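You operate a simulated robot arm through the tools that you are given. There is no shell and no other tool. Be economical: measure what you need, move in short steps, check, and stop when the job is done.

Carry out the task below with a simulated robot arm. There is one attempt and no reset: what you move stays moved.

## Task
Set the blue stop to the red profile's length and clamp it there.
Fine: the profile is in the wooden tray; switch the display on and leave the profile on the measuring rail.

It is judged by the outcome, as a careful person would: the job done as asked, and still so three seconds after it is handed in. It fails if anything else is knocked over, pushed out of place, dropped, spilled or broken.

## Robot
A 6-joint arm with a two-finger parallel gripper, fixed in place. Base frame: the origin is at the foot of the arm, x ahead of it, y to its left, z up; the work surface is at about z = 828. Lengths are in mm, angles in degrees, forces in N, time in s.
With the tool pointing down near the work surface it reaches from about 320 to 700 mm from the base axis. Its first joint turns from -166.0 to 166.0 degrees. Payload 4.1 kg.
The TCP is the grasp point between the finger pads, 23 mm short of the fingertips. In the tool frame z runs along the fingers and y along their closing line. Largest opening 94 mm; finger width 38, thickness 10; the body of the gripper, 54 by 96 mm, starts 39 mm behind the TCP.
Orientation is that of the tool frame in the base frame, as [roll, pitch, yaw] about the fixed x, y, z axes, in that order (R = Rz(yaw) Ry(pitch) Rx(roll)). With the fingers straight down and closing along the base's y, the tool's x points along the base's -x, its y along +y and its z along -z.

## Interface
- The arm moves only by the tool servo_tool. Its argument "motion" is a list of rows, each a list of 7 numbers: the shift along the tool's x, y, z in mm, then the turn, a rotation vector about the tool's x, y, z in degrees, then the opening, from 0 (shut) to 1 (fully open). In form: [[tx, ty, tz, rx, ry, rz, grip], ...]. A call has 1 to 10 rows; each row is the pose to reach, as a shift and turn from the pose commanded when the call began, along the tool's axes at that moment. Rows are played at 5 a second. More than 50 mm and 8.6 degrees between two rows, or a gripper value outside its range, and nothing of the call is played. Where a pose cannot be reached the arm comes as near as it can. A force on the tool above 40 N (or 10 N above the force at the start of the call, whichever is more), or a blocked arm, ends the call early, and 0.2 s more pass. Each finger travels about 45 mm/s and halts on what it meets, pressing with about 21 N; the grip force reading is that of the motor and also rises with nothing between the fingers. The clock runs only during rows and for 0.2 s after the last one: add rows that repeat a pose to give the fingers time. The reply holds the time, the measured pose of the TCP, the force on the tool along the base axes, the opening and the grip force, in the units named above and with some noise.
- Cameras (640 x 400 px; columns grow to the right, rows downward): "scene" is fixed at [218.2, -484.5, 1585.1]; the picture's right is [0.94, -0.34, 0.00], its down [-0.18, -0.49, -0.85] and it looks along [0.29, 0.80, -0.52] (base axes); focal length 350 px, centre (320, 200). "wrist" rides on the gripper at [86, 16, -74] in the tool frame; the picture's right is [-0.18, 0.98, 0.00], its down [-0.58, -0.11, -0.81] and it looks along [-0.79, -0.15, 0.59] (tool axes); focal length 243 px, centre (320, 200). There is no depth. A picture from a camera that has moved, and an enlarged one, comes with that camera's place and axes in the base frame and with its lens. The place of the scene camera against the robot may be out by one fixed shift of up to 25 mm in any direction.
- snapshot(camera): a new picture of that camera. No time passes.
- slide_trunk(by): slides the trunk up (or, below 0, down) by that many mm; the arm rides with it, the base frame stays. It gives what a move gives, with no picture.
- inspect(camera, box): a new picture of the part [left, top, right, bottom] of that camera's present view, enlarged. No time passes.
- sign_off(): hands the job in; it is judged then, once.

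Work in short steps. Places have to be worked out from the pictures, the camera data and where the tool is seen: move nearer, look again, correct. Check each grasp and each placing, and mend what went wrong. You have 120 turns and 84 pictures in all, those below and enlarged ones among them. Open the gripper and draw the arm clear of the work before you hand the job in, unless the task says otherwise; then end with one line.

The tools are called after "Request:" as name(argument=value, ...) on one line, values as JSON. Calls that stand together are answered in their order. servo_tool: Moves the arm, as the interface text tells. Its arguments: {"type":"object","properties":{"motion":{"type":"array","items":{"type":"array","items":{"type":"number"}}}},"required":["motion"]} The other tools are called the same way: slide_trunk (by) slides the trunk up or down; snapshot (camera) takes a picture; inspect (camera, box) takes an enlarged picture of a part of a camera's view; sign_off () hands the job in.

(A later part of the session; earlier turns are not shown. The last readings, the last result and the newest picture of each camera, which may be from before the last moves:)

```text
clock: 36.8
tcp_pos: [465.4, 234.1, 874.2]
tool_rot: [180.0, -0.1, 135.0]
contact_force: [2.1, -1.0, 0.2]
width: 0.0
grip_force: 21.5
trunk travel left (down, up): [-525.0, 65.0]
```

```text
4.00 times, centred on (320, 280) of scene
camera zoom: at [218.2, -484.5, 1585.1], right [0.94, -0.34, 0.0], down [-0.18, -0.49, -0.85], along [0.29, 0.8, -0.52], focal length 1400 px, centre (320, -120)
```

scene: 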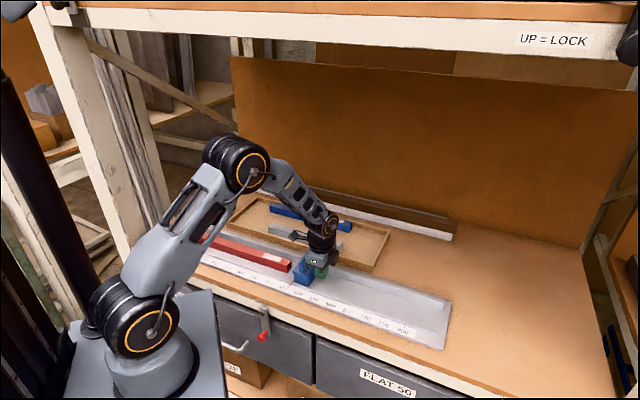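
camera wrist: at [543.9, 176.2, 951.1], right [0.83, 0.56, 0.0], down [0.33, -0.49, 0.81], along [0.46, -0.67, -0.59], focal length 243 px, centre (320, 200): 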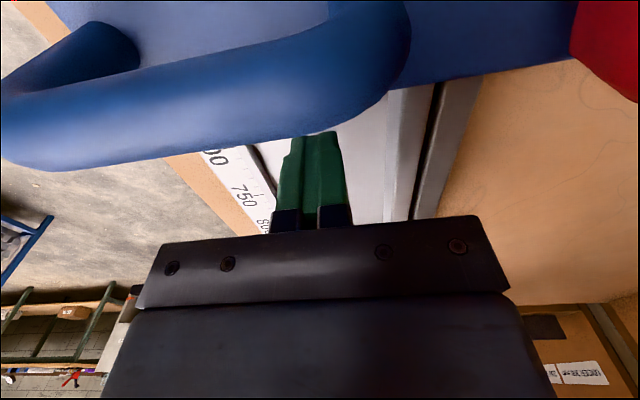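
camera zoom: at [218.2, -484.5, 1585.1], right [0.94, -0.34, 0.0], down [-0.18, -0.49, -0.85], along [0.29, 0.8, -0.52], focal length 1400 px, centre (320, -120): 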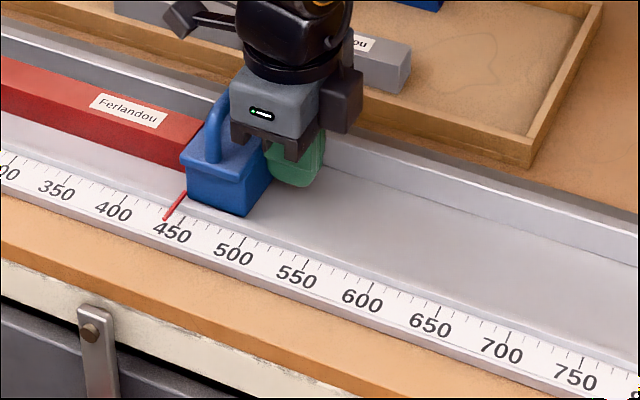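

Nearly touching. I continue in 1 mm steps.

Request:
servo_tool(motion=[[1, 0, 0, 0, 0, 0, 0], [2, 0, 0, 0, 0, 0, 0], [3, 0, 0, 0, 0, 0, 0], [4, 0, 0, 0, 0, 0, 0], [5, 0, 0, 0, 0, 0, 0], [6, 0, 0, 0, 0, 0, 0]])

Request:
inspect(camera="scene", box=[250, 235, 330, 285])

Request:
inspect(camera="scene", box=[170, 180, 250, 230])

```text
clock: 38.2
tcp_pos: [459.3, 236.8, 873.6]
tool_rot: [179.9, 0.0, 135.0]
contact_force: [0.2, 0.6, 0.2]
width: 0.0
grip_force: 21.5
trunk travel left (down, up): [-525.0, 65.0]
```

```text
8.00 times, centred on (290, 260) of scene
camera zoom: at [218.2, -484.5, 1585.1], right [0.94, -0.34, 0.0], down [-0.18, -0.49, -0.85], along [0.29, 0.8, -0.52], focal length 2800 px, centre (560, -280)
```

zoom: 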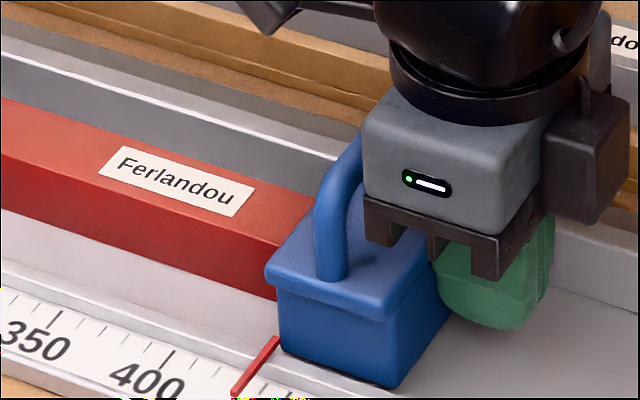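

```text
8.00 times, centred on (210, 205) of scene
camera zoom: at [218.2, -484.5, 1585.1], right [0.94, -0.34, 0.0], down [-0.18, -0.49, -0.85], along [0.29, 0.8, -0.52], focal length 2800 px, centre (1200, 160)
```

zoom: 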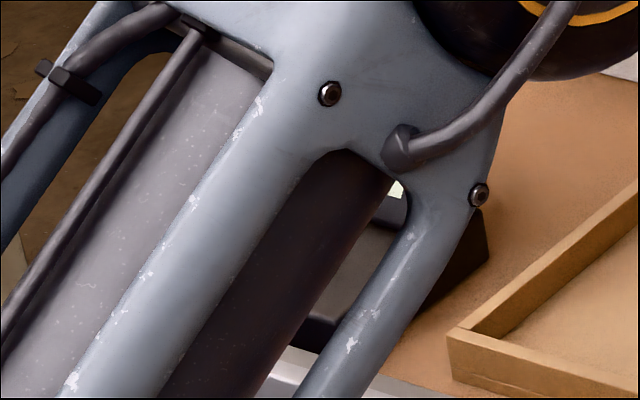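

No contact force yet. I continue another few millimetres.

Request:
servo_tool(motion=[[1.5, 0, 0, 0, 0, 0, 0], [3, 0, 0, 0, 0, 0, 0], [4.5, 0, 0, 0, 0, 0, 0], [6, 0, 0, 0, 0, 0, 0], [7.5, 0, 0, 0, 0, 0, 0], [9, 0, 0, 0, 0, 0, 0], [10.5, 0, 0, 0, 0, 0, 0], [12, 0, 0, 0, 0, 0, 0]])

Request:
inspect(camera="scene", box=[250, 235, 330, 285])

```text
clock: 40.1
tcp_pos: [453.3, 241.8, 874.2]
tool_rot: [179.8, 0.1, 134.9]
contact_force: [21.8, -30.5, -0.7]
width: 0.1
grip_force: 20.9
trunk travel left (down, up): [-525.0, 65.0]
stopped in row 8: the force on the tool passed its limit (the readings are from after the stop); the commanded pose is now the measured one
```

```text
8.00 times, centred on (290, 260) of scene
camera zoom: at [218.2, -484.5, 1585.1], right [0.94, -0.34, 0.0], down [-0.18, -0.49, -0.85], along [0.29, 0.8, -0.52], focal length 2800 px, centre (560, -280)
```

zoom: 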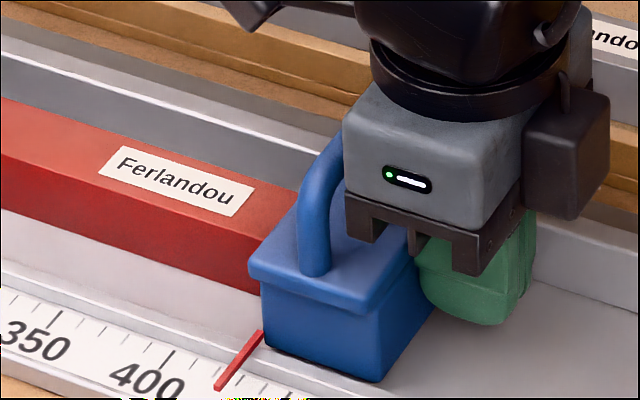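

Firm contact: the stop bears on the profile, which bears on the end block. I back the fingers off, lift, and swing aside to read the display.

Request:
servo_tool(motion=[[-3, 0, 0, 0, 0, 0, 0], [-15, 0, 0, 0, 0, 0, 0], [-30, 0, 0, 0, 0, 0, 0], [-30, 0, -40, 0, 0, 0, 0.3], [-30, 0, -80, 0, 0, 0, 0.6], [-10, 0, -125, 0, 0, 0, 0.7], [30, 0, -125, 0, 0, 0, 0.7], [75, 0, -125, 0, 0, 0, 0.7], [120, 0, -125, 0, 0, 0, 0.7], [160, 0, -125, 0, 0, 0, 0.7]])

Request:
snapshot(camera="wrist")

Request:
snapshot(camera="scene")

```text
clock: 42.3
tcp_pos: [335.1, 360.3, 995.9]
tool_rot: [179.8, 0.2, 135.1]
contact_force: [0.6, -1.1, -0.2]
width: 65.8
grip_force: 0.1
trunk travel left (down, up): [-525.0, 65.0]
```

```text
38 pictures are left
camera wrist: at [286.3, 432.1, 1072.3], right [0.82, 0.57, 0.0], down [0.33, -0.49, 0.81], along [0.46, -0.66, -0.59], focal length 243 px, centre (320, 200)
```

wrist: 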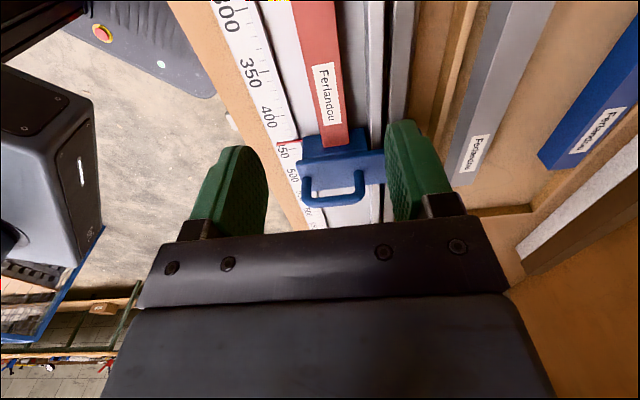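

```text
37 pictures are left
```

scene: 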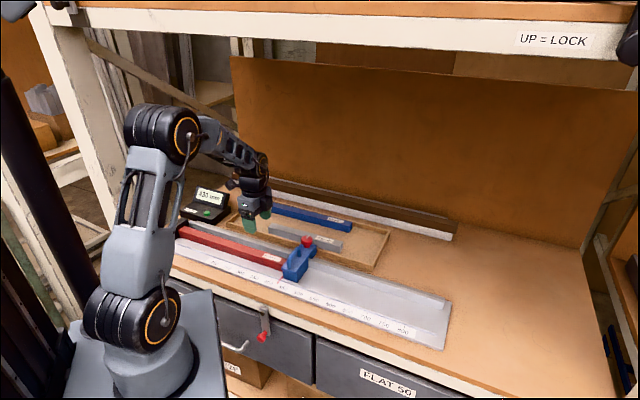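

Request:
inspect(camera="scene", box=[170, 180, 250, 230])

Request:
inspect(camera="scene", box=[250, 230, 346, 290])

```text
8.00 times, centred on (210, 205) of scene
camera zoom: at [218.2, -484.5, 1585.1], right [0.94, -0.34, 0.0], down [-0.18, -0.49, -0.85], along [0.29, 0.8, -0.52], focal length 2800 px, centre (1200, 160)
```

zoom: 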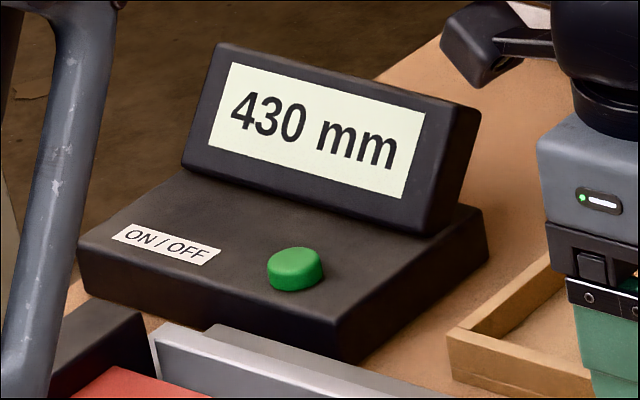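

```text
6.67 times, centred on (298, 260) of scene
camera zoom: at [218.2, -484.5, 1585.1], right [0.94, -0.34, 0.0], down [-0.18, -0.49, -0.85], along [0.29, 0.8, -0.52], focal length 2334 px, centre (467, -200)
```

zoom: 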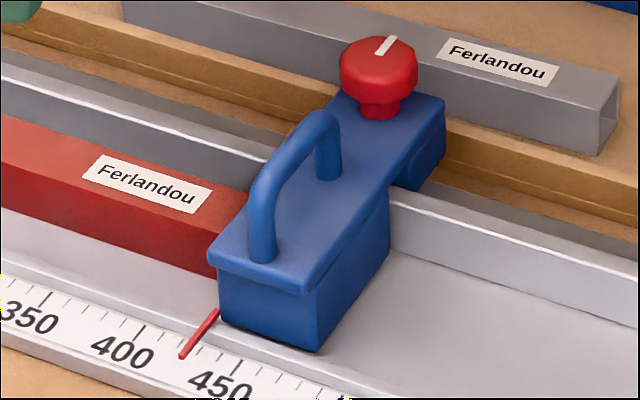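

The display reads 430 mm, a plausible profile length. Now the clamp: I go above the knob and turn the tool so the fingers close along the rail, clear of the handle.

Request:
servo_tool(motion=[[-12, 7, 1, 0, 0, -8.4, 0.7], [-24, 14, 2, 0, 0, -16.8, 0.7], [-37, 21, 3, 0, 0, -25.2, 0.7], [-49, 28, 4, 0, 0, -33.6, 0.7], [-61, 35, 5, 0, 0, -42, 0.7], [-73, 42, 6, 0, 0, -50.4, 0.7], [-85, 50, 7, 0, 0, -58.8, 0.7], [-98, 57, 8, 0, 0, -67.2, 0.7], [-110, 64, 9, 0, 0, -75.6, 0.7], [-122, 72, 10, 0, 0, -84, 0.7]])

Request:
servo_tool(motion=[[0, 0, 0, 0, 0, -6, 0.7], [0, 0, 0, 0, 0, -6, 0.7]])

Request:
snapshot(camera="wrist")

```text
clock: 44.5
tcp_pos: [474.2, 323.9, 988.1]
tool_rot: [-179.9, 0.2, -140.7]
contact_force: [-0.2, -0.1, -0.2]
width: 65.9
grip_force: 0.0
trunk travel left (down, up): [-525.0, 65.0]
```

```text
clock: 45.1
tcp_pos: [474.3, 324.6, 988.4]
tool_rot: [-179.7, 0.1, -134.8]
contact_force: [-0.2, 0.4, 0.1]
width: 65.9
grip_force: 0.1
trunk travel left (down, up): [-525.0, 65.0]
```

```text
34 pictures are left
camera wrist: at [403.0, 274.3, 1064.0], right [-0.57, 0.82, 0.0], down [0.48, 0.34, 0.81], along [0.67, 0.46, -0.59], focal length 243 px, centre (320, 200)
```

wrist: 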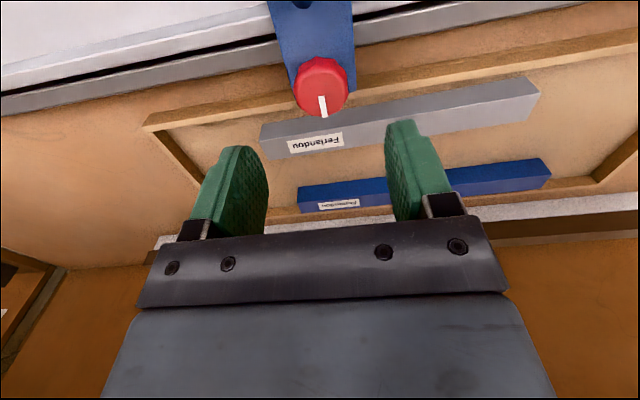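

The knob sits directly under the grasp point at about s=107, n=565. I descend so the tips come to about z=895 and look.

Request:
servo_tool(motion=[[0, 0, 25, 0, 0, 0, 0.7], [0, 0, 50, 0, 0, 0, 0.7], [0, 0, 68, 0, 0, 0, 0.7], [0, 0, 68, 0, 0, 0, 0.7]])

Request:
snapshot(camera="wrist")

Request:
inspect(camera="scene", box=[260, 205, 356, 265])

```text
clock: 46.1
tcp_pos: [473.5, 323.7, 919.2]
tool_rot: [-179.9, 0.1, -134.9]
contact_force: [-0.1, -0.2, 0.1]
width: 66.0
grip_force: 0.1
trunk travel left (down, up): [-525.0, 65.0]
```

```text
33 pictures are left
camera wrist: at [403.6, 273.7, 995.2], right [-0.57, 0.82, 0.0], down [0.48, 0.34, 0.81], along [0.67, 0.46, -0.59], focal length 243 px, centre (320, 200)
```

wrist: 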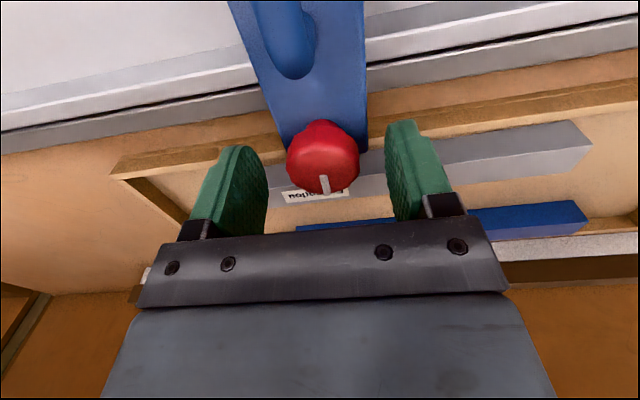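

```text
6.67 times, centred on (308, 235) of scene
camera zoom: at [218.2, -484.5, 1585.1], right [0.94, -0.34, 0.0], down [-0.18, -0.49, -0.85], along [0.29, 0.8, -0.52], focal length 2334 px, centre (400, -33)
```

zoom: 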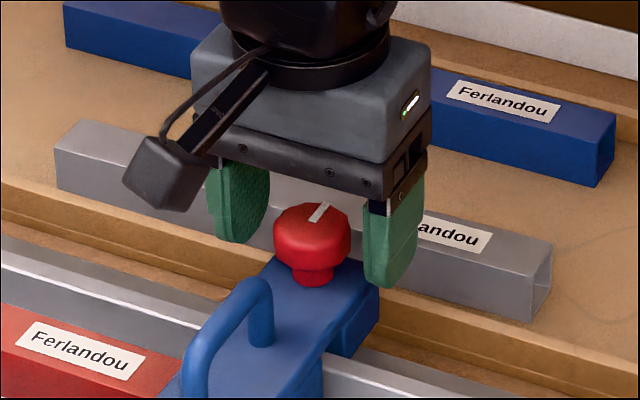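

The knob top is at about z=903, centred near n=569. I shift 5 mm outward, go down to TCP z≈908 and close on the knob.

Request:
servo_tool(motion=[[-5, -1.3, 5, 0, 0, 0, 0.7], [-5, -1.3, 11, 0, 0, 0, 0.7], [-5, -1.3, 11, 0, 0, 0, 0.5], [-5, -1.3, 11, 0, 0, 0, 0.35], [-5, -1.3, 11, 0, 0, 0, 0.2], [-5, -1.3, 11, 0, 0, 0, 0.2], [-5, -1.3, 11, 0, 0, 0, 0.2]])

Request:
snapshot(camera="wrist")

Request:
inspect(camera="scene", box=[260, 205, 356, 265])

```text
clock: 47.7
tcp_pos: [479.8, 327.7, 908.6]
tool_rot: [-179.7, 0.0, -134.9]
contact_force: [-0.9, 0.3, -0.2]
width: 35.5
grip_force: 45.3
trunk travel left (down, up): [-525.0, 65.0]
```

```text
31 pictures are left
camera wrist: at [407.7, 276.8, 984.3], right [-0.57, 0.82, 0.0], down [0.48, 0.34, 0.81], along [0.67, 0.46, -0.59], focal length 243 px, centre (320, 200)
```

wrist: 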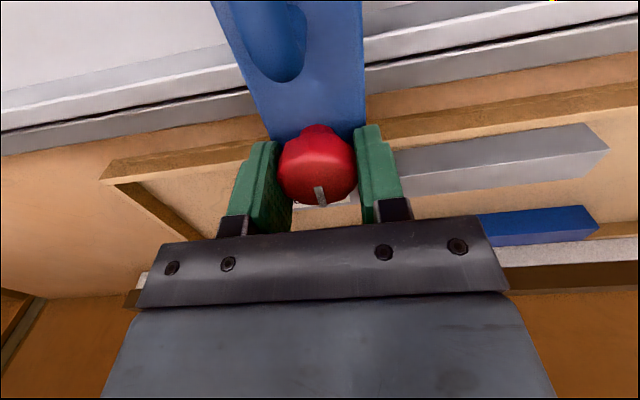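

```text
6.67 times, centred on (308, 235) of scene
camera zoom: at [218.2, -484.5, 1585.1], right [0.94, -0.34, 0.0], down [-0.18, -0.49, -0.85], along [0.29, 0.8, -0.52], focal length 2334 px, centre (400, -33)
```

zoom: 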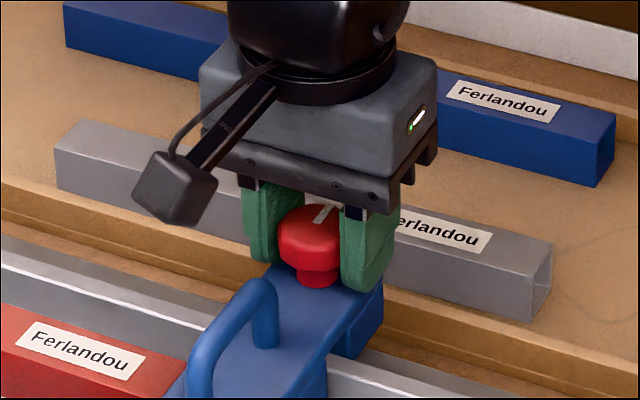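

The knob is gripped (35.5 mm). I nudge the stop about 1.5 mm toward the profile to keep it seated, then turn the knob clockwise.

Request:
servo_tool(motion=[[0, 0.8, 0, 0, 0, 0, 0.2], [0, 1.5, 0, 0, 0, 0, 0.2], [0, 1.5, 0, 0, 0, 0, 0.2]])

Request:
servo_tool(motion=[[0, 0, 0, 0, 0, 7, 0.2], [0, 0, 0, 0, 0, 14, 0.2], [0, 0, 0, 0, 0, 21, 0.2], [0, 0, 0, 0, 0, 28, 0.2], [0, 0, 0, 0, 0, 35, 0.2]])

Request:
snapshot(camera="wrist")

Request:
inspect(camera="scene", box=[260, 205, 356, 265])

```text
clock: 48.5
tcp_pos: [478.1, 328.3, 908.6]
tool_rot: [-179.8, 0.1, -134.9]
contact_force: [-0.6, -0.7, -4.2]
width: 35.5
grip_force: 45.2
trunk travel left (down, up): [-525.0, 65.0]
```

```text
clock: 49.7
tcp_pos: [478.2, 326.6, 908.5]
tool_rot: [-179.9, 0.0, -170.0]
contact_force: [2.9, -16.3, -14.0]
width: 35.8
grip_force: 45.6
trunk travel left (down, up): [-525.0, 65.0]
```

```text
29 pictures are left
camera wrist: at [392.4, 326.4, 984.5], right [0.01, 1.0, 0.0], down [0.59, 0.0, 0.81], along [0.81, -0.01, -0.59], focal length 243 px, centre (320, 200)
```

wrist: 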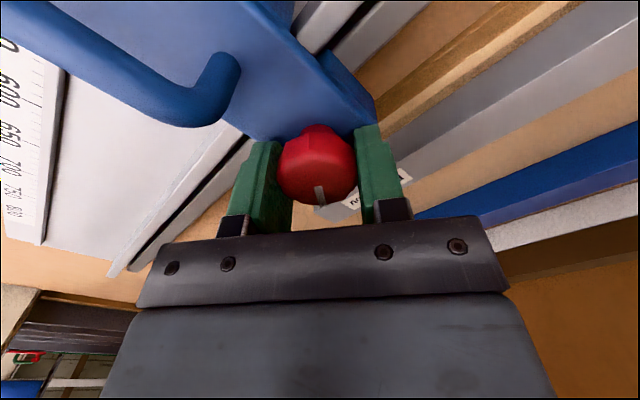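

```text
6.67 times, centred on (308, 235) of scene
camera zoom: at [218.2, -484.5, 1585.1], right [0.94, -0.34, 0.0], down [-0.18, -0.49, -0.85], along [0.29, 0.8, -0.52], focal length 2334 px, centre (400, -33)
```

zoom: 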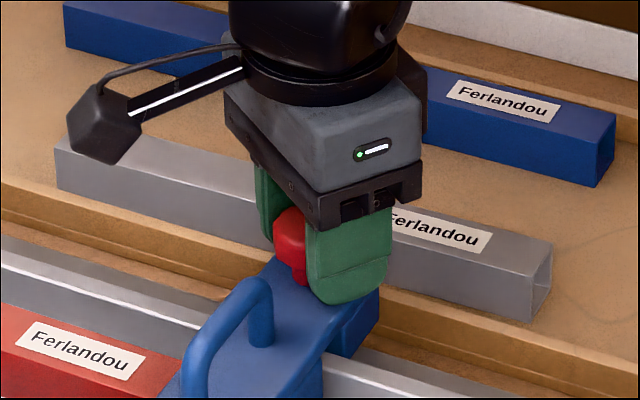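

The knob turns with the gripper and pulls down slightly as it screws in. I continue clockwise, following down by 1 mm.

Request:
servo_tool(motion=[[0, 0, 0.4, 0, 0, 7, 0.2], [0, 0, 0.8, 0, 0, 14, 0.2], [0, 0, 1, 0, 0, 21, 0.2], [0, 0, 1, 0, 0, 28, 0.2], [0, 0, 1, 0, 0, 35, 0.2], [0, 0, 1, 0, 0, 42, 0.2], [0, 0, 1, 0, 0, 49, 0.2], [0, 0, 1, 0, 0, 56, 0.2]])

Request:
snapshot(camera="wrist")

```text
clock: 50.8
tcp_pos: [478.6, 323.5, 908.3]
tool_rot: [-179.7, 0.2, 160.4]
contact_force: [12.4, -29.6, 4.9]
width: 35.5
grip_force: 44.7
trunk travel left (down, up): [-525.0, 65.0]
stopped in row 5: the force on the tool passed its limit (the readings are from after the stop); the commanded pose is now the measured one
```

```text
27 pictures are left
camera wrist: at [403.9, 367.1, 984.2], right [0.5, 0.86, 0.0], down [0.51, -0.29, 0.81], along [0.7, -0.41, -0.59], focal length 243 px, centre (320, 200)
```

wrist: 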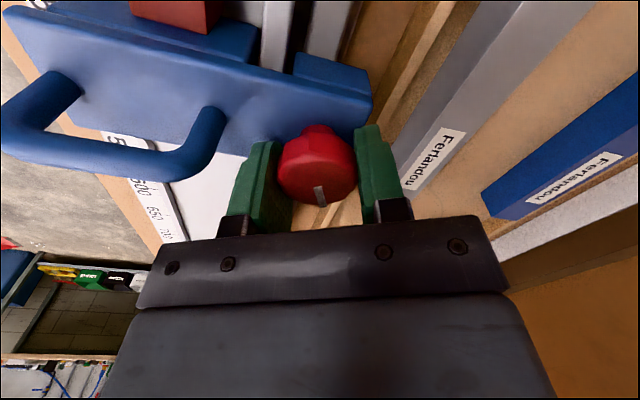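

The knob has turned about 65°; the lateral force comes from gripping the knob about 4 mm off its axis. I release, re-centre by 4 mm and regrip.

Request:
servo_tool(motion=[[0, 0, 0, 0, 0, 0, 0.5], [0, 0, 0, 0, 0, 0, 0.6], [4, 0, 0, 0, 0, 0, 0.6], [4, 0, 0, 0, 0, 0, 0.6]])

Request:
snapshot(camera="wrist")

Request:
inspect(camera="scene", box=[240, 205, 368, 285])

```text
clock: 51.8
tcp_pos: [473.0, 328.9, 908.3]
tool_rot: [-179.8, 0.2, 160.6]
contact_force: [-0.6, 0.5, 0.1]
width: 56.6
grip_force: 0.0
trunk travel left (down, up): [-525.0, 65.0]
```

```text
26 pictures are left
camera wrist: at [397.9, 373.1, 983.2], right [0.5, 0.86, 0.0], down [0.51, -0.29, 0.81], along [0.7, -0.41, -0.59], focal length 243 px, centre (320, 200)
```

wrist: 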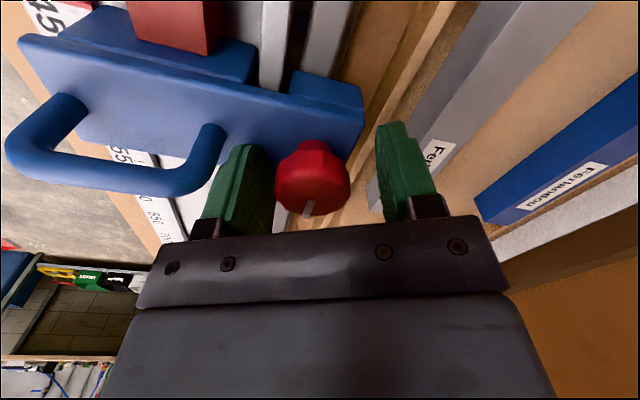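

```text
5.00 times, centred on (304, 245) of scene
camera zoom: at [218.2, -484.5, 1585.1], right [0.94, -0.34, 0.0], down [-0.18, -0.49, -0.85], along [0.29, 0.8, -0.52], focal length 1750 px, centre (400, -25)
```

zoom: 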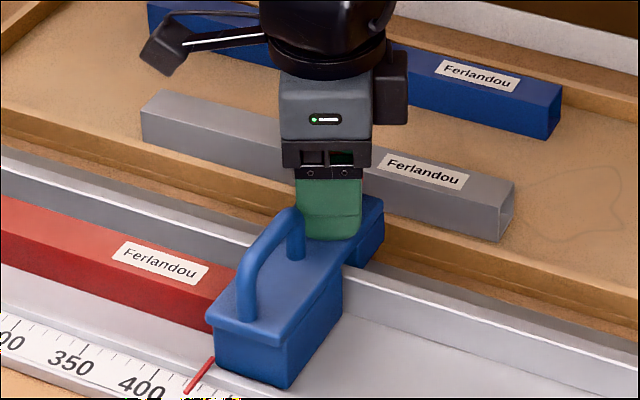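

The scale pointer hasn't moved (still 430). The knob axis works out at about s=107.3, n=565.5, so I shift back 4 mm and 3.5 mm sideways, regrip and keep turning clockwise.

Request:
servo_tool(motion=[[-4, -3.5, 0, 0, 0, 0, 0.6], [-4, -3.5, 0, 0, 0, 0, 0.4], [-4, -3.5, 0, 0, 0, 0, 0.25], [-4, -3.5, 0, 0, 0, 0, 0.2], [-4, -3.5, 0, 0, 0, 0, 0.2]])

Request:
servo_tool(motion=[[0, 0, 0, 0, 0, 6, 0.2], [0, 0, 0, 0, 0, 12, 0.2], [0, 0, 0, 0, 0, 18, 0.2], [0, 0, 0, 0, 0, 24, 0.2], [0, 0, 0, 0, 0, 30, 0.2]])

Request:
snapshot(camera="wrist")

```text
clock: 53.0
tcp_pos: [474.8, 323.8, 909.0]
tool_rot: [-179.8, 0.2, 160.4]
contact_force: [-0.1, -1.7, -0.3]
width: 35.8
grip_force: 44.9
trunk travel left (down, up): [-525.0, 65.0]
```

```text
clock: 54.2
tcp_pos: [474.1, 323.6, 906.8]
tool_rot: [-179.9, 0.3, 130.4]
contact_force: [-4.6, -13.1, 2.3]
width: 35.9
grip_force: 44.9
trunk travel left (down, up): [-525.0, 65.0]
```

```text
24 pictures are left
camera wrist: at [431.6, 399.9, 983.4], right [0.87, 0.5, 0.0], down [0.29, -0.51, 0.81], along [0.4, -0.7, -0.59], focal length 243 px, centre (320, 200)
```

wrist: 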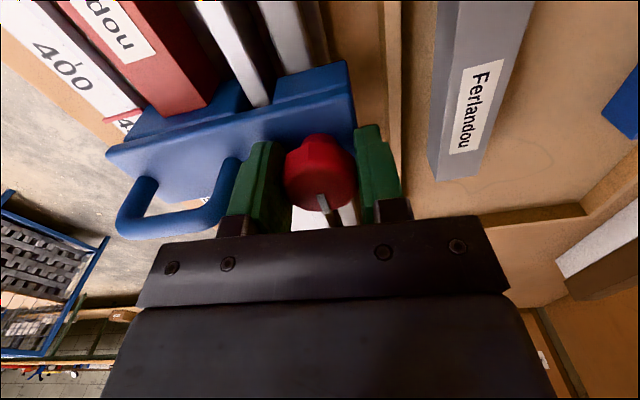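

The knob has now turned about 95° in total. While still holding it, I pull lightly away from the profile (+s) to test whether the stop is clamped.

Request:
servo_tool(motion=[[-1, 0, 0, 0, 0, 0, 0.2], [-2, 0, 0, 0, 0, 0, 0.2], [-3, 0, 0, 0, 0, 0, 0.2], [-3, 0, 0, 0, 0, 0, 0.2]])

```text
clock: 55.2
tcp_pos: [475.0, 322.0, 908.1]
tool_rot: [-179.9, 0.3, 130.5]
contact_force: [-20.5, 0.8, -4.9]
width: 35.7
grip_force: 45.0
trunk travel left (down, up): [-525.0, 65.0]
```

The pull met about 15–20 N of resistance where the free stop needed under 1 N, so it is clamping. I release, lift, and look at the knob mark.

Request:
servo_tool(motion=[[0, 0, 0, 0, 0, 0, 0.2], [0, 0, 0, 0, 0, 0, 0.45], [0, 0, 0, 0, 0, 0, 0.6], [0, 0, -30, 0, 0, 0, 0.6], [0, 0, -75, 0, 0, 0, 0.6], [0, 0, -75, 0, 0, 0, 0.6]])

Request:
snapshot(camera="wrist")

Request:
inspect(camera="scene", box=[256, 225, 336, 275])

```text
clock: 56.6
tcp_pos: [477.2, 322.8, 981.8]
tool_rot: [-179.9, 0.3, 130.4]
contact_force: [-0.2, 0.2, -0.4]
width: 56.1
grip_force: 0.1
trunk travel left (down, up): [-525.0, 65.0]
```

```text
23 pictures are left
camera wrist: at [434.5, 399.9, 1057.8], right [0.87, 0.5, 0.0], down [0.29, -0.51, 0.81], along [0.4, -0.7, -0.59], focal length 243 px, centre (320, 200)
```

wrist: 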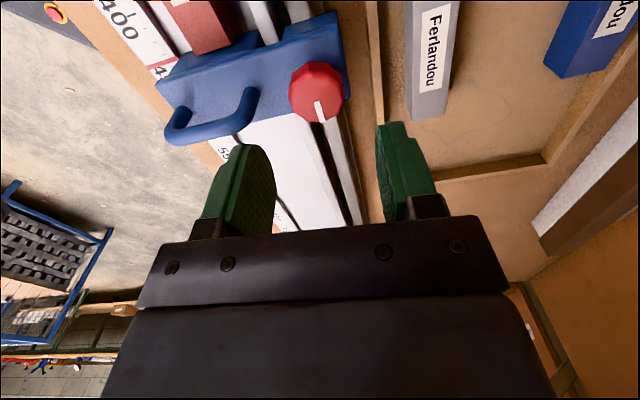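

```text
8.00 times, centred on (296, 250) of scene
camera zoom: at [218.2, -484.5, 1585.1], right [0.94, -0.34, 0.0], down [-0.18, -0.49, -0.85], along [0.29, 0.8, -0.52], focal length 2800 px, centre (512, -200)
```

zoom: 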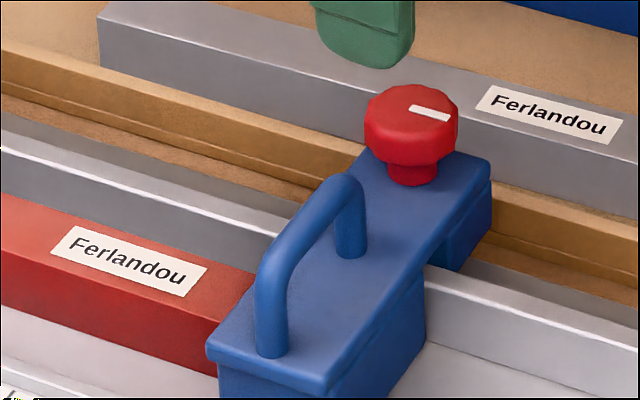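

The mark now points along the rail, a clean quarter turn. I move the arm aside to see the display.

Request:
servo_tool(motion=[[30, -21, -15, 0, 0, 0, 0.6], [60, -42, -30, 0, 0, 0, 0.6], [90, -63, -40, 0, 0, 0, 0.6], [120, -85, -40, 0, 0, 0, 0.6], [120, -85, -40, 0, 0, 0, 0.6]])

Request:
inspect(camera="scene", box=[160, 180, 352, 300])

Request:
inspect(camera="scene", box=[250, 235, 330, 285])

Request:
inspect(camera="wrist", box=[240, 60, 400, 160])

```text
clock: 57.8
tcp_pos: [333.9, 357.1, 1023.3]
tool_rot: [-179.8, 0.4, 130.4]
contact_force: [0.0, 0.2, 0.0]
width: 56.6
grip_force: 0.1
trunk travel left (down, up): [-525.0, 65.0]
```

```text
3.33 times, centred on (256, 240) of scene
camera zoom: at [218.2, -484.5, 1585.1], right [0.94, -0.34, 0.0], down [-0.18, -0.49, -0.85], along [0.29, 0.8, -0.52], focal length 1167 px, centre (533, 67)
```

zoom: 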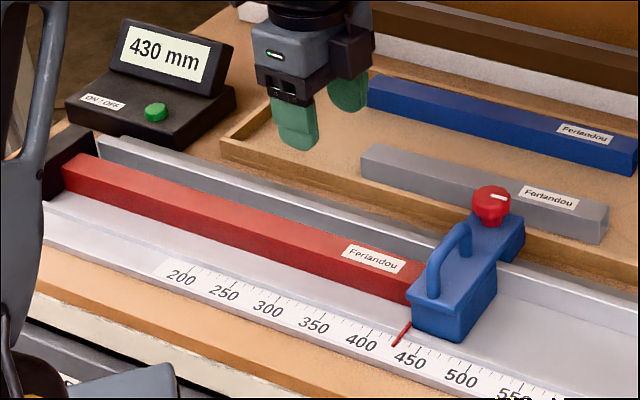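

```text
8.00 times, centred on (290, 260) of scene
camera zoom: at [218.2, -484.5, 1585.1], right [0.94, -0.34, 0.0], down [-0.18, -0.49, -0.85], along [0.29, 0.8, -0.52], focal length 2800 px, centre (560, -280)
```

zoom: 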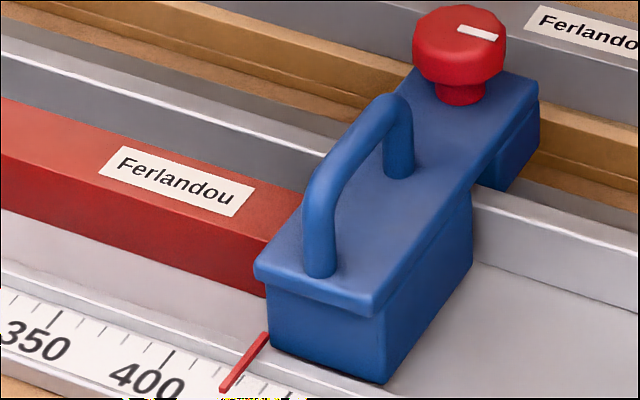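

```text
4.00 times, centred on (320, 110) of wrist
camera zoom: at [292.2, 433.8, 1099.1], right [0.87, 0.5, 0.0], down [0.29, -0.51, 0.81], along [0.4, -0.7, -0.59], focal length 970 px, centre (320, 560)
```

zoom: 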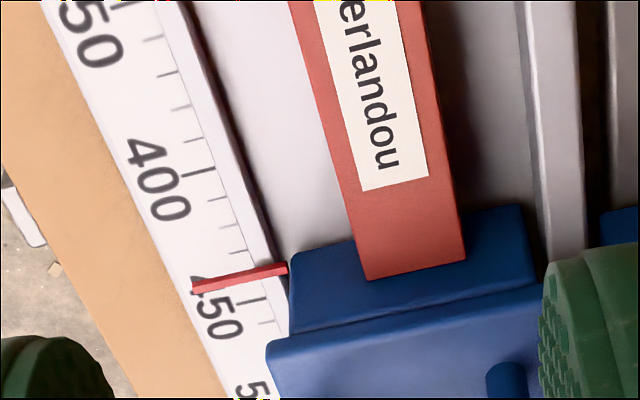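

Display 430 mm, clamp mark turned. I check both contact ends up close: the profile at the end block and at the stop.

Request:
inspect(camera="scene", box=[164, 215, 212, 245])

Request:
inspect(camera="wrist", box=[300, 100, 380, 150])

```text
13.33 times, centred on (188, 230) of scene
camera zoom: at [218.2, -484.5, 1585.1], right [0.94, -0.34, 0.0], down [-0.18, -0.49, -0.85], along [0.29, 0.8, -0.52], focal length 4667 px, centre (2080, -200)
```

zoom: 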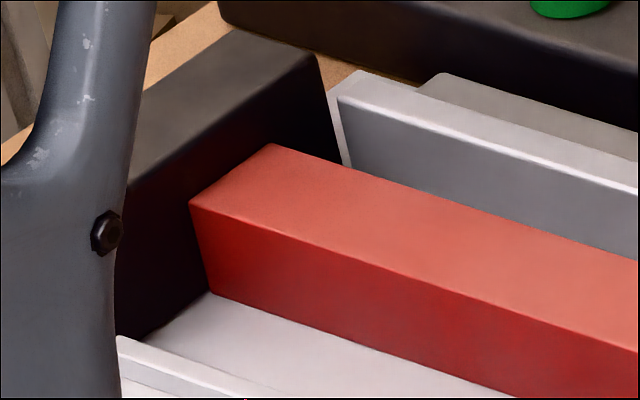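

```text
8.00 times, centred on (340, 125) of wrist
camera zoom: at [292.2, 433.8, 1099.1], right [0.87, 0.5, 0.0], down [0.29, -0.51, 0.81], along [0.4, -0.7, -0.59], focal length 1941 px, centre (160, 800)
```

zoom: 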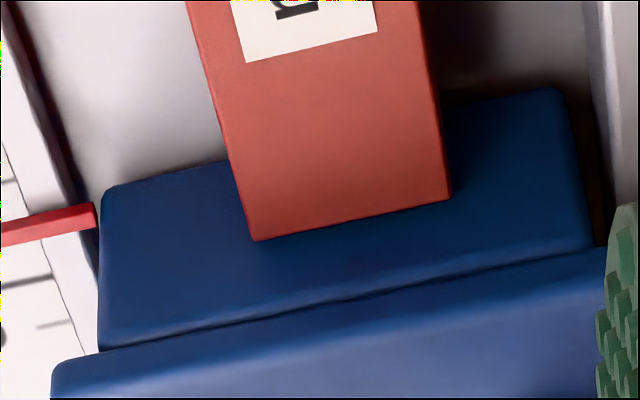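

The left end is flush against the block. For the stop end I want an edge-on view, so I turn the tool to look across the rail from the front.

Request:
servo_tool(motion=[[-11, 3, 3, 0, 0, -8.5, 0.4], [-22, 6, 6, 0, 0, -17, 0.4], [-33, 9, 9, 0, 0, -25.5, 0.4], [-44, 12, 12, 0, 0, -34, 0.4], [-55, 15, 15, 0, 0, -42.5, 0.4], [-66, 18, 20, 0, 0, -51, 0.4], [-77, 21, 25, 0, 0, -59.5, 0.4], [-88, 24, 30, 0, 0, -68, 0.4], [-99, 27, 35, 0, 0, -76.5, 0.4], [-110, 30, 40, 0, 0, -85, 0.4]])

Request:
servo_tool(motion=[[0, 0, 4, 0, 0, -5, 0.4], [0, 0, 8, 0, 0, -9.5, 0.4], [0, 0, 8, 0, 0, -9.5, 0.4]])

Request:
snapshot(camera="wrist")

```text
clock: 60.0
tcp_pos: [428.6, 294.1, 983.0]
tool_rot: [-179.6, 0.0, -144.4]
contact_force: [-0.3, 0.2, 0.3]
width: 37.5
grip_force: 0.1
trunk travel left (down, up): [-525.0, 65.0]
```

```text
clock: 60.8
tcp_pos: [428.0, 294.8, 975.0]
tool_rot: [-179.8, -0.2, -135.1]
contact_force: [-0.2, -0.1, 0.1]
width: 37.8
grip_force: 0.0
trunk travel left (down, up): [-525.0, 65.0]
```

```text
16 pictures are left
camera wrist: at [357.2, 245.0, 1050.3], right [-0.57, 0.82, 0.0], down [0.49, 0.34, 0.81], along [0.67, 0.45, -0.59], focal length 243 px, centre (320, 200)
```

wrist: 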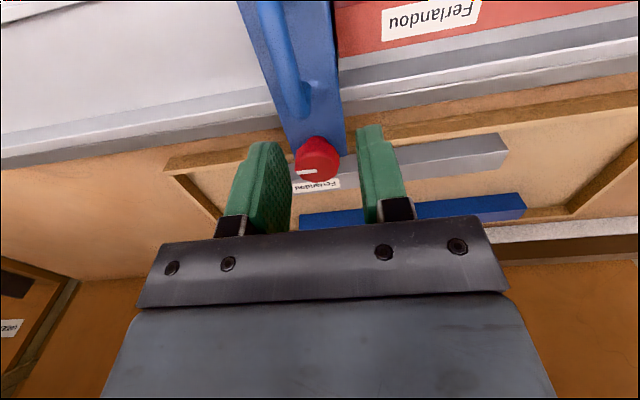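

The profile–stop joint is now nearly edge-on near (335, 20). I zoom in there.

Request:
inspect(camera="wrist", box=[296, 0, 376, 50])

```text
8.00 times, centred on (336, 25) of wrist
camera zoom: at [357.2, 245.0, 1050.3], right [-0.57, 0.82, 0.0], down [0.49, 0.34, 0.81], along [0.67, 0.45, -0.59], focal length 1941 px, centre (192, 1600)
```

zoom: 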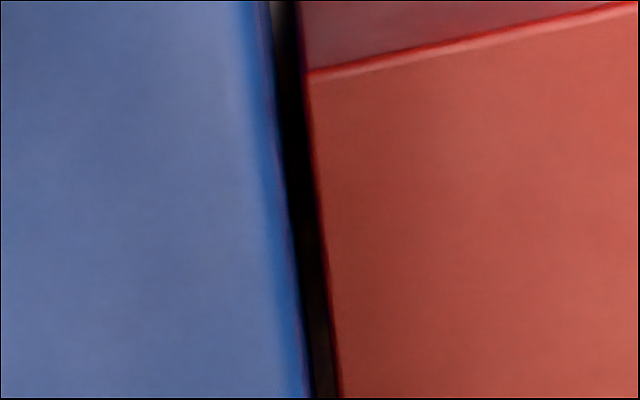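

There is a visible gap of a few millimetres between the stop and the profile: the stop rebounded after the push, so it is not at the true length. I must unclamp, re-seat it while holding it, and clamp again; I go back above the knob.

Request:
servo_tool(motion=[[-5, -1, 0, 0, 0, 8.5, 0.6], [-11, -2.5, 0, 0, 0, 17, 0.6], [-16, -4, 0, 0, 0, 25.5, 0.6], [-22, -5, 0, 0, 0, 34, 0.6], [-27, -6, 0, 0, 0, 42.5, 0.6], [-32, -7.5, 0, 0, 0, 51, 0.6], [-38, -9, 0, 0, 0, 59.5, 0.6], [-43, -10, 0, 0, 0, 68, 0.6], [-48, -11, 0, 0, 0, 76.5, 0.6], [-53.4, -12.4, 0, 0, 0, 85, 0.6]])

Request:
servo_tool(motion=[[0, 0, 20, 0, 0, 5, 0.6], [0, 0, 40, 0, 0, 5, 0.6], [0, 0, 40, 0, 0, 5, 0.6]])

Request:
snapshot(camera="wrist")

```text
clock: 63.0
tcp_pos: [476.5, 324.7, 974.5]
tool_rot: [-179.8, 0.1, 139.8]
contact_force: [-0.4, 0.0, 0.0]
width: 56.4
grip_force: 0.1
trunk travel left (down, up): [-525.0, 65.0]
```

```text
clock: 63.8
tcp_pos: [475.2, 323.6, 934.3]
tool_rot: [-179.9, 0.2, 134.9]
contact_force: [-0.7, -0.2, 0.2]
width: 56.3
grip_force: 0.0
trunk travel left (down, up): [-525.0, 65.0]
```

```text
14 pictures are left
camera wrist: at [427.8, 395.8, 1009.8], right [0.83, 0.56, 0.0], down [0.33, -0.49, 0.81], along [0.46, -0.67, -0.59], focal length 243 px, centre (320, 200)
```

wrist: 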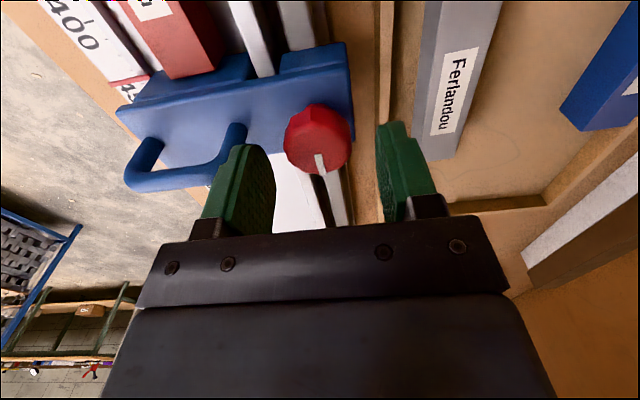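

Fingers straddle the knob. I descend 26 mm, close, and turn counter-clockwise to unclamp.

Request:
servo_tool(motion=[[0, 0, 13, 0, 0, 0, 0.6], [0, 0, 26, 0, 0, 0, 0.6], [0, 0, 26, 0, 0, 0, 0.4], [0, 0, 26, 0, 0, 0, 0.25], [0, 0, 26, 0, 0, 0, 0.2], [0, 0, 26, 0, 0, 0, 0.2]])

Request:
servo_tool(motion=[[0, 0, 0, 0, 0, -7, 0.2], [0, 0, 0, 0, 0, -14, 0.2], [0, 0, 0, 0, 0, -21, 0.2], [0, 0, 0, 0, 0, -28, 0.2], [0, 0, 0, 0, 0, -35, 0.2], [0, 0, 0, 0, 0, -42, 0.2], [0, 0, 0, 0, 0, -49, 0.2], [0, 0, 0, 0, 0, -56, 0.2], [0, 0, 0, 0, 0, -63, 0.2], [0, 0, 0, 0, 0, -70, 0.2]])

```text
clock: 65.2
tcp_pos: [476.0, 321.5, 908.8]
tool_rot: [-179.9, 0.2, 135.1]
contact_force: [-0.5, -0.1, -3.2]
width: 35.9
grip_force: 45.1
trunk travel left (down, up): [-525.0, 65.0]
```

```text
clock: 67.4
tcp_pos: [476.1, 323.2, 909.5]
tool_rot: [-179.7, 0.0, -154.9]
contact_force: [0.9, 2.3, -6.6]
width: 35.6
grip_force: 44.8
trunk travel left (down, up): [-525.0, 65.0]
```

Little force so far. I turn the remaining 20° so the knob is back at its open position.

Request:
servo_tool(motion=[[0, 0, 0, 0, 0, -7, 0.2], [0, 0, 0, 0, 0, -14, 0.2], [0, 0, 0, 0, 0, -20, 0.2], [0, 0, 0, 0, 0, -20, 0.2]])

Request:
snapshot(camera="wrist")

```text
clock: 68.4
tcp_pos: [475.6, 323.6, 908.1]
tool_rot: [-179.8, -0.1, -135.0]
contact_force: [1.2, 2.8, -6.8]
width: 35.9
grip_force: 45.0
trunk travel left (down, up): [-525.0, 65.0]
```

```text
13 pictures are left
camera wrist: at [405.2, 273.8, 984.9], right [-0.57, 0.82, 0.0], down [0.49, 0.34, 0.81], along [0.67, 0.45, -0.59], focal length 243 px, centre (320, 200)
```

wrist: 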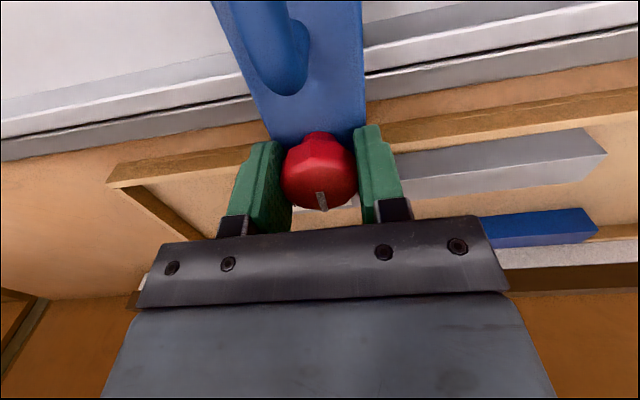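

The mark is back at the open position. Holding the knob, I move the stop toward the profile in 1 mm steps until the force rises.

Request:
servo_tool(motion=[[0, 1, 0, 0, 0, 0, 0.2], [0, 2, 0, 0, 0, 0, 0.2], [0, 3, 0, 0, 0, 0, 0.2], [0, 4, 0, 0, 0, 0, 0.2], [0, 4, 0, 0, 0, 0, 0.2]])

```text
clock: 69.6
tcp_pos: [475.2, 325.5, 908.8]
tool_rot: [-179.7, -0.1, -135.0]
contact_force: [11.3, -6.6, 7.4]
width: 35.8
grip_force: 44.7
trunk travel left (down, up): [-525.0, 65.0]
```

Resistance of about 13 N appeared after under 2 mm. To tell contact from residual clamping, I move back the other way a few millimetres and read the force.

Request:
servo_tool(motion=[[0, -2, 0, 0, 0, 0, 0.2], [0, -4, 0, 0, 0, 0, 0.2], [0, -6, 0, 0, 0, 0, 0.2], [0, -8, 0, 0, 0, 0, 0.2], [0, -10, 0, 0, 0, 0, 0.2], [0, -10, 0, 0, 0, 0, 0.2]])

Request:
snapshot(camera="wrist")

```text
clock: 71.0
tcp_pos: [479.8, 319.4, 908.8]
tool_rot: [-179.7, -0.1, -134.9]
contact_force: [7.5, 7.4, 6.8]
width: 35.9
grip_force: 44.9
trunk travel left (down, up): [-525.0, 65.0]
```

```text
12 pictures are left
camera wrist: at [409.1, 269.6, 984.7], right [-0.56, 0.83, 0.0], down [0.49, 0.34, 0.81], along [0.67, 0.45, -0.59], focal length 243 px, centre (320, 200)
```

wrist: 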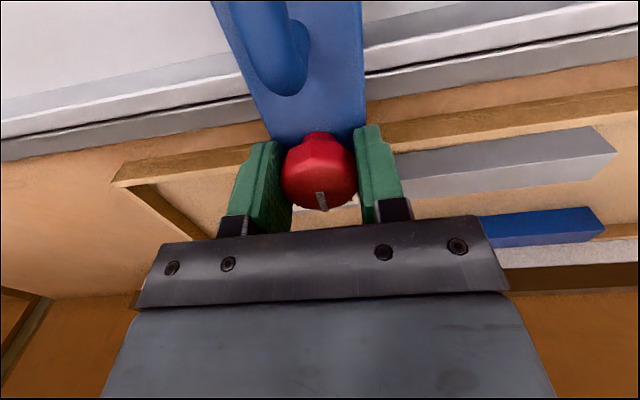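

Rightward it moves freely, so the leftward resistance is true contact with the profile. I press it back against the profile and turn the clamp shut while keeping the push.

Request:
servo_tool(motion=[[0, 3, 0, 0, 0, 0, 0.2], [0, 6, 0, 0, 0, 0, 0.2], [0, 8, 0, 0, 0, 0, 0.2], [0, 10, 0, 0, 0, 0, 0.2], [0, 10, 0, 0, 0, 0, 0.2]])

Request:
servo_tool(motion=[[0, 0, 0, 0, 0, 8, 0.2], [0, 0, 0, 0, 0, 16, 0.2], [0, 0, 0, 0, 0, 24, 0.2], [0, 0, 0, 0, 0, 32, 0.2], [0, 0, 0, 0, 0, 40, 0.2], [0, 0, 0, 0, 0, 48, 0.2], [0, 0, 0, 0, 0, 56, 0.2], [0, 0, 0, 0, 0, 64, 0.2], [0, 0, 0, 0, 0, 72, 0.2], [0, 0, 0, 0, 0, 80, 0.2]])

```text
clock: 72.2
tcp_pos: [474.5, 326.4, 908.6]
tool_rot: [-179.6, 0.0, -135.0]
contact_force: [18.5, 2.5, 7.1]
width: 35.7
grip_force: 45.2
trunk travel left (down, up): [-525.0, 65.0]
```

```text
clock: 74.4
tcp_pos: [473.0, 324.6, 909.5]
tool_rot: [-179.9, 0.1, 144.8]
contact_force: [22.5, -18.8, 6.0]
width: 35.8
grip_force: 44.9
trunk travel left (down, up): [-525.0, 65.0]
```

The push is held (~29 N along the rail) with 80° turned. I finish the quarter turn with a little overtravel, then relax and release.

Request:
servo_tool(motion=[[0, 0, 0, 0, 0, 5, 0.2], [0, 0, 0, 0, 0, 10, 0.2], [0, 0, 0, 0, 0, 14, 0.2], [0, 0, 0, 0, 0, 14, 0.2]])

Request:
servo_tool(motion=[[-2, 0, 0, 0, 0, 0, 0.2], [-4, 0, 0, 0, 0, 0, 0.2], [-4, 0, 0, 0, 0, 0, 0.2]])

```text
clock: 75.4
tcp_pos: [473.5, 323.8, 908.5]
tool_rot: [-180.0, 0.1, 130.9]
contact_force: [17.4, -19.6, 5.1]
width: 35.4
grip_force: 45.1
trunk travel left (down, up): [-525.0, 65.0]
```

```text
clock: 76.2
tcp_pos: [472.5, 325.6, 908.7]
tool_rot: [-179.7, 0.1, 131.0]
contact_force: [-6.1, 1.3, -1.1]
width: 35.7
grip_force: 44.9
trunk travel left (down, up): [-525.0, 65.0]
```

Force is nearly neutral and the stop held its place. I release, lift, and first read the knob and display from aside.

Request:
servo_tool(motion=[[0, 0, 0, 0, 0, 0, 0.4], [0, 0, 0, 0, 0, 0, 0.6], [0, 0, -30, 0, 0, 0, 0.6], [0, 0, -70, 0, 0, 0, 0.6], [30, -21, -90, 0, 0, 0, 0.6], [60, -42, -105, 0, 0, 0, 0.6], [90, -63, -115, 0, 0, 0, 0.6], [120, -85, -115, 0, 0, 0, 0.6], [120, -85, -115, 0, 0, 0, 0.6]])

Request:
inspect(camera="scene", box=[160, 180, 352, 300])

Request:
inspect(camera="wrist", box=[300, 100, 380, 150])

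```text
clock: 78.2
tcp_pos: [330.0, 361.2, 1023.5]
tool_rot: [-179.9, 0.3, 130.8]
contact_force: [-0.4, 0.4, -0.5]
width: 56.2
grip_force: 0.1
trunk travel left (down, up): [-525.0, 65.0]
```

```text
3.33 times, centred on (256, 240) of scene
camera zoom: at [218.2, -484.5, 1585.1], right [0.94, -0.34, 0.0], down [-0.18, -0.49, -0.85], along [0.29, 0.8, -0.52], focal length 1167 px, centre (533, 67)
```

zoom: 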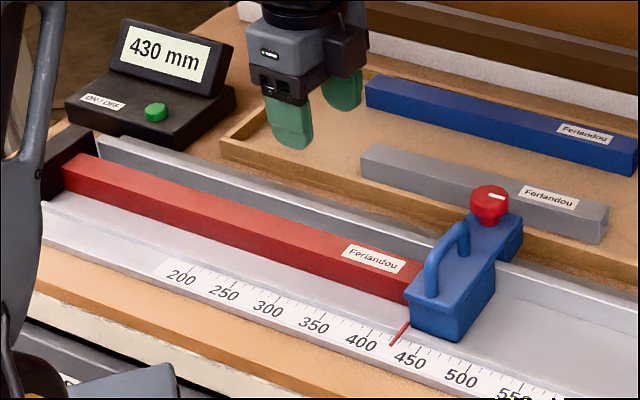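

```text
8.00 times, centred on (340, 125) of wrist
camera zoom: at [287.2, 436.1, 1099.5], right [0.86, 0.5, 0.0], down [0.3, -0.51, 0.81], along [0.41, -0.7, -0.59], focal length 1941 px, centre (160, 800)
```

zoom: 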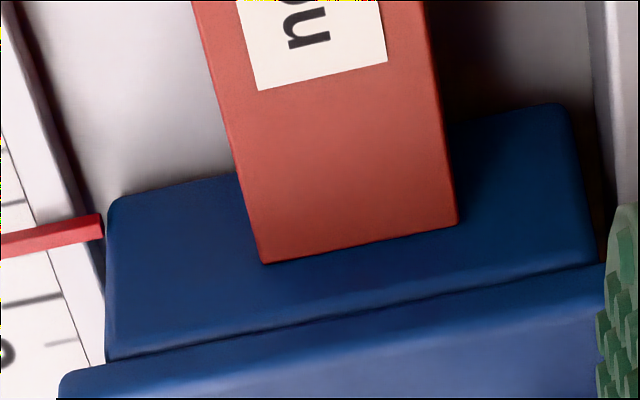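

The stop moved about 2 mm closer and the display still shows 430 (it seems to show coarse steps). I check the joint edge-on again.

Request:
servo_tool(motion=[[-11, 3, 3, 0, 0, -8.5, 0.4], [-22, 6, 6, 0, 0, -17, 0.4], [-33, 9, 9, 0, 0, -25.5, 0.4], [-44, 12, 12, 0, 0, -34, 0.4], [-55, 15, 15, 0, 0, -42.5, 0.4], [-66, 18, 20, 0, 0, -51, 0.4], [-77, 21, 25, 0, 0, -59.5, 0.4], [-88, 24, 30, 0, 0, -68, 0.4], [-98, 27, 35, 0, 0, -76.5, 0.4], [-106, 30, 40, 0, 0, -85, 0.4]])

Request:
servo_tool(motion=[[0, 0, 4, 0, 0, -5, 0.4], [5, 0, 8, 0, 0, -9.2, 0.4], [15, 0, 8, 0, 0, -9.2, 0.4], [15, 0, 8, 0, 0, -9.2, 0.4]])

Request:
inspect(camera="wrist", box=[280, 0, 376, 60])

```text
clock: 80.4
tcp_pos: [424.4, 298.1, 983.7]
tool_rot: [-179.8, 0.0, -143.9]
contact_force: [0.0, 0.1, -0.3]
width: 37.5
grip_force: 0.1
trunk travel left (down, up): [-525.0, 65.0]
```

```text
clock: 81.4
tcp_pos: [413.1, 290.5, 977.3]
tool_rot: [-179.8, -0.1, -134.8]
contact_force: [0.0, 0.2, 0.4]
width: 37.6
grip_force: 0.1
trunk travel left (down, up): [-525.0, 65.0]
```

```text
6.67 times, centred on (328, 30) of wrist
camera zoom: at [341.2, 240.1, 1052.5], right [-0.57, 0.82, 0.0], down [0.49, 0.34, 0.81], along [0.67, 0.46, -0.59], focal length 1618 px, centre (267, 1333)
```

zoom: 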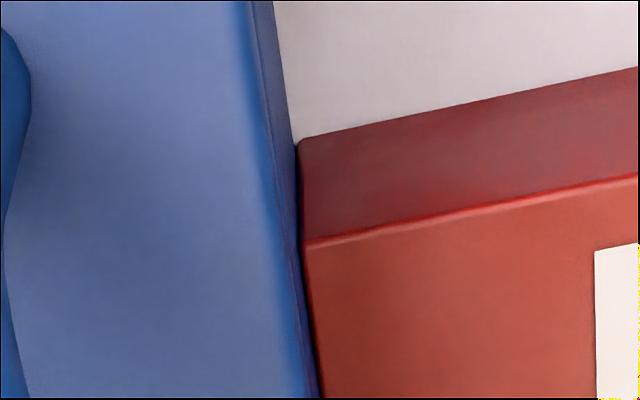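

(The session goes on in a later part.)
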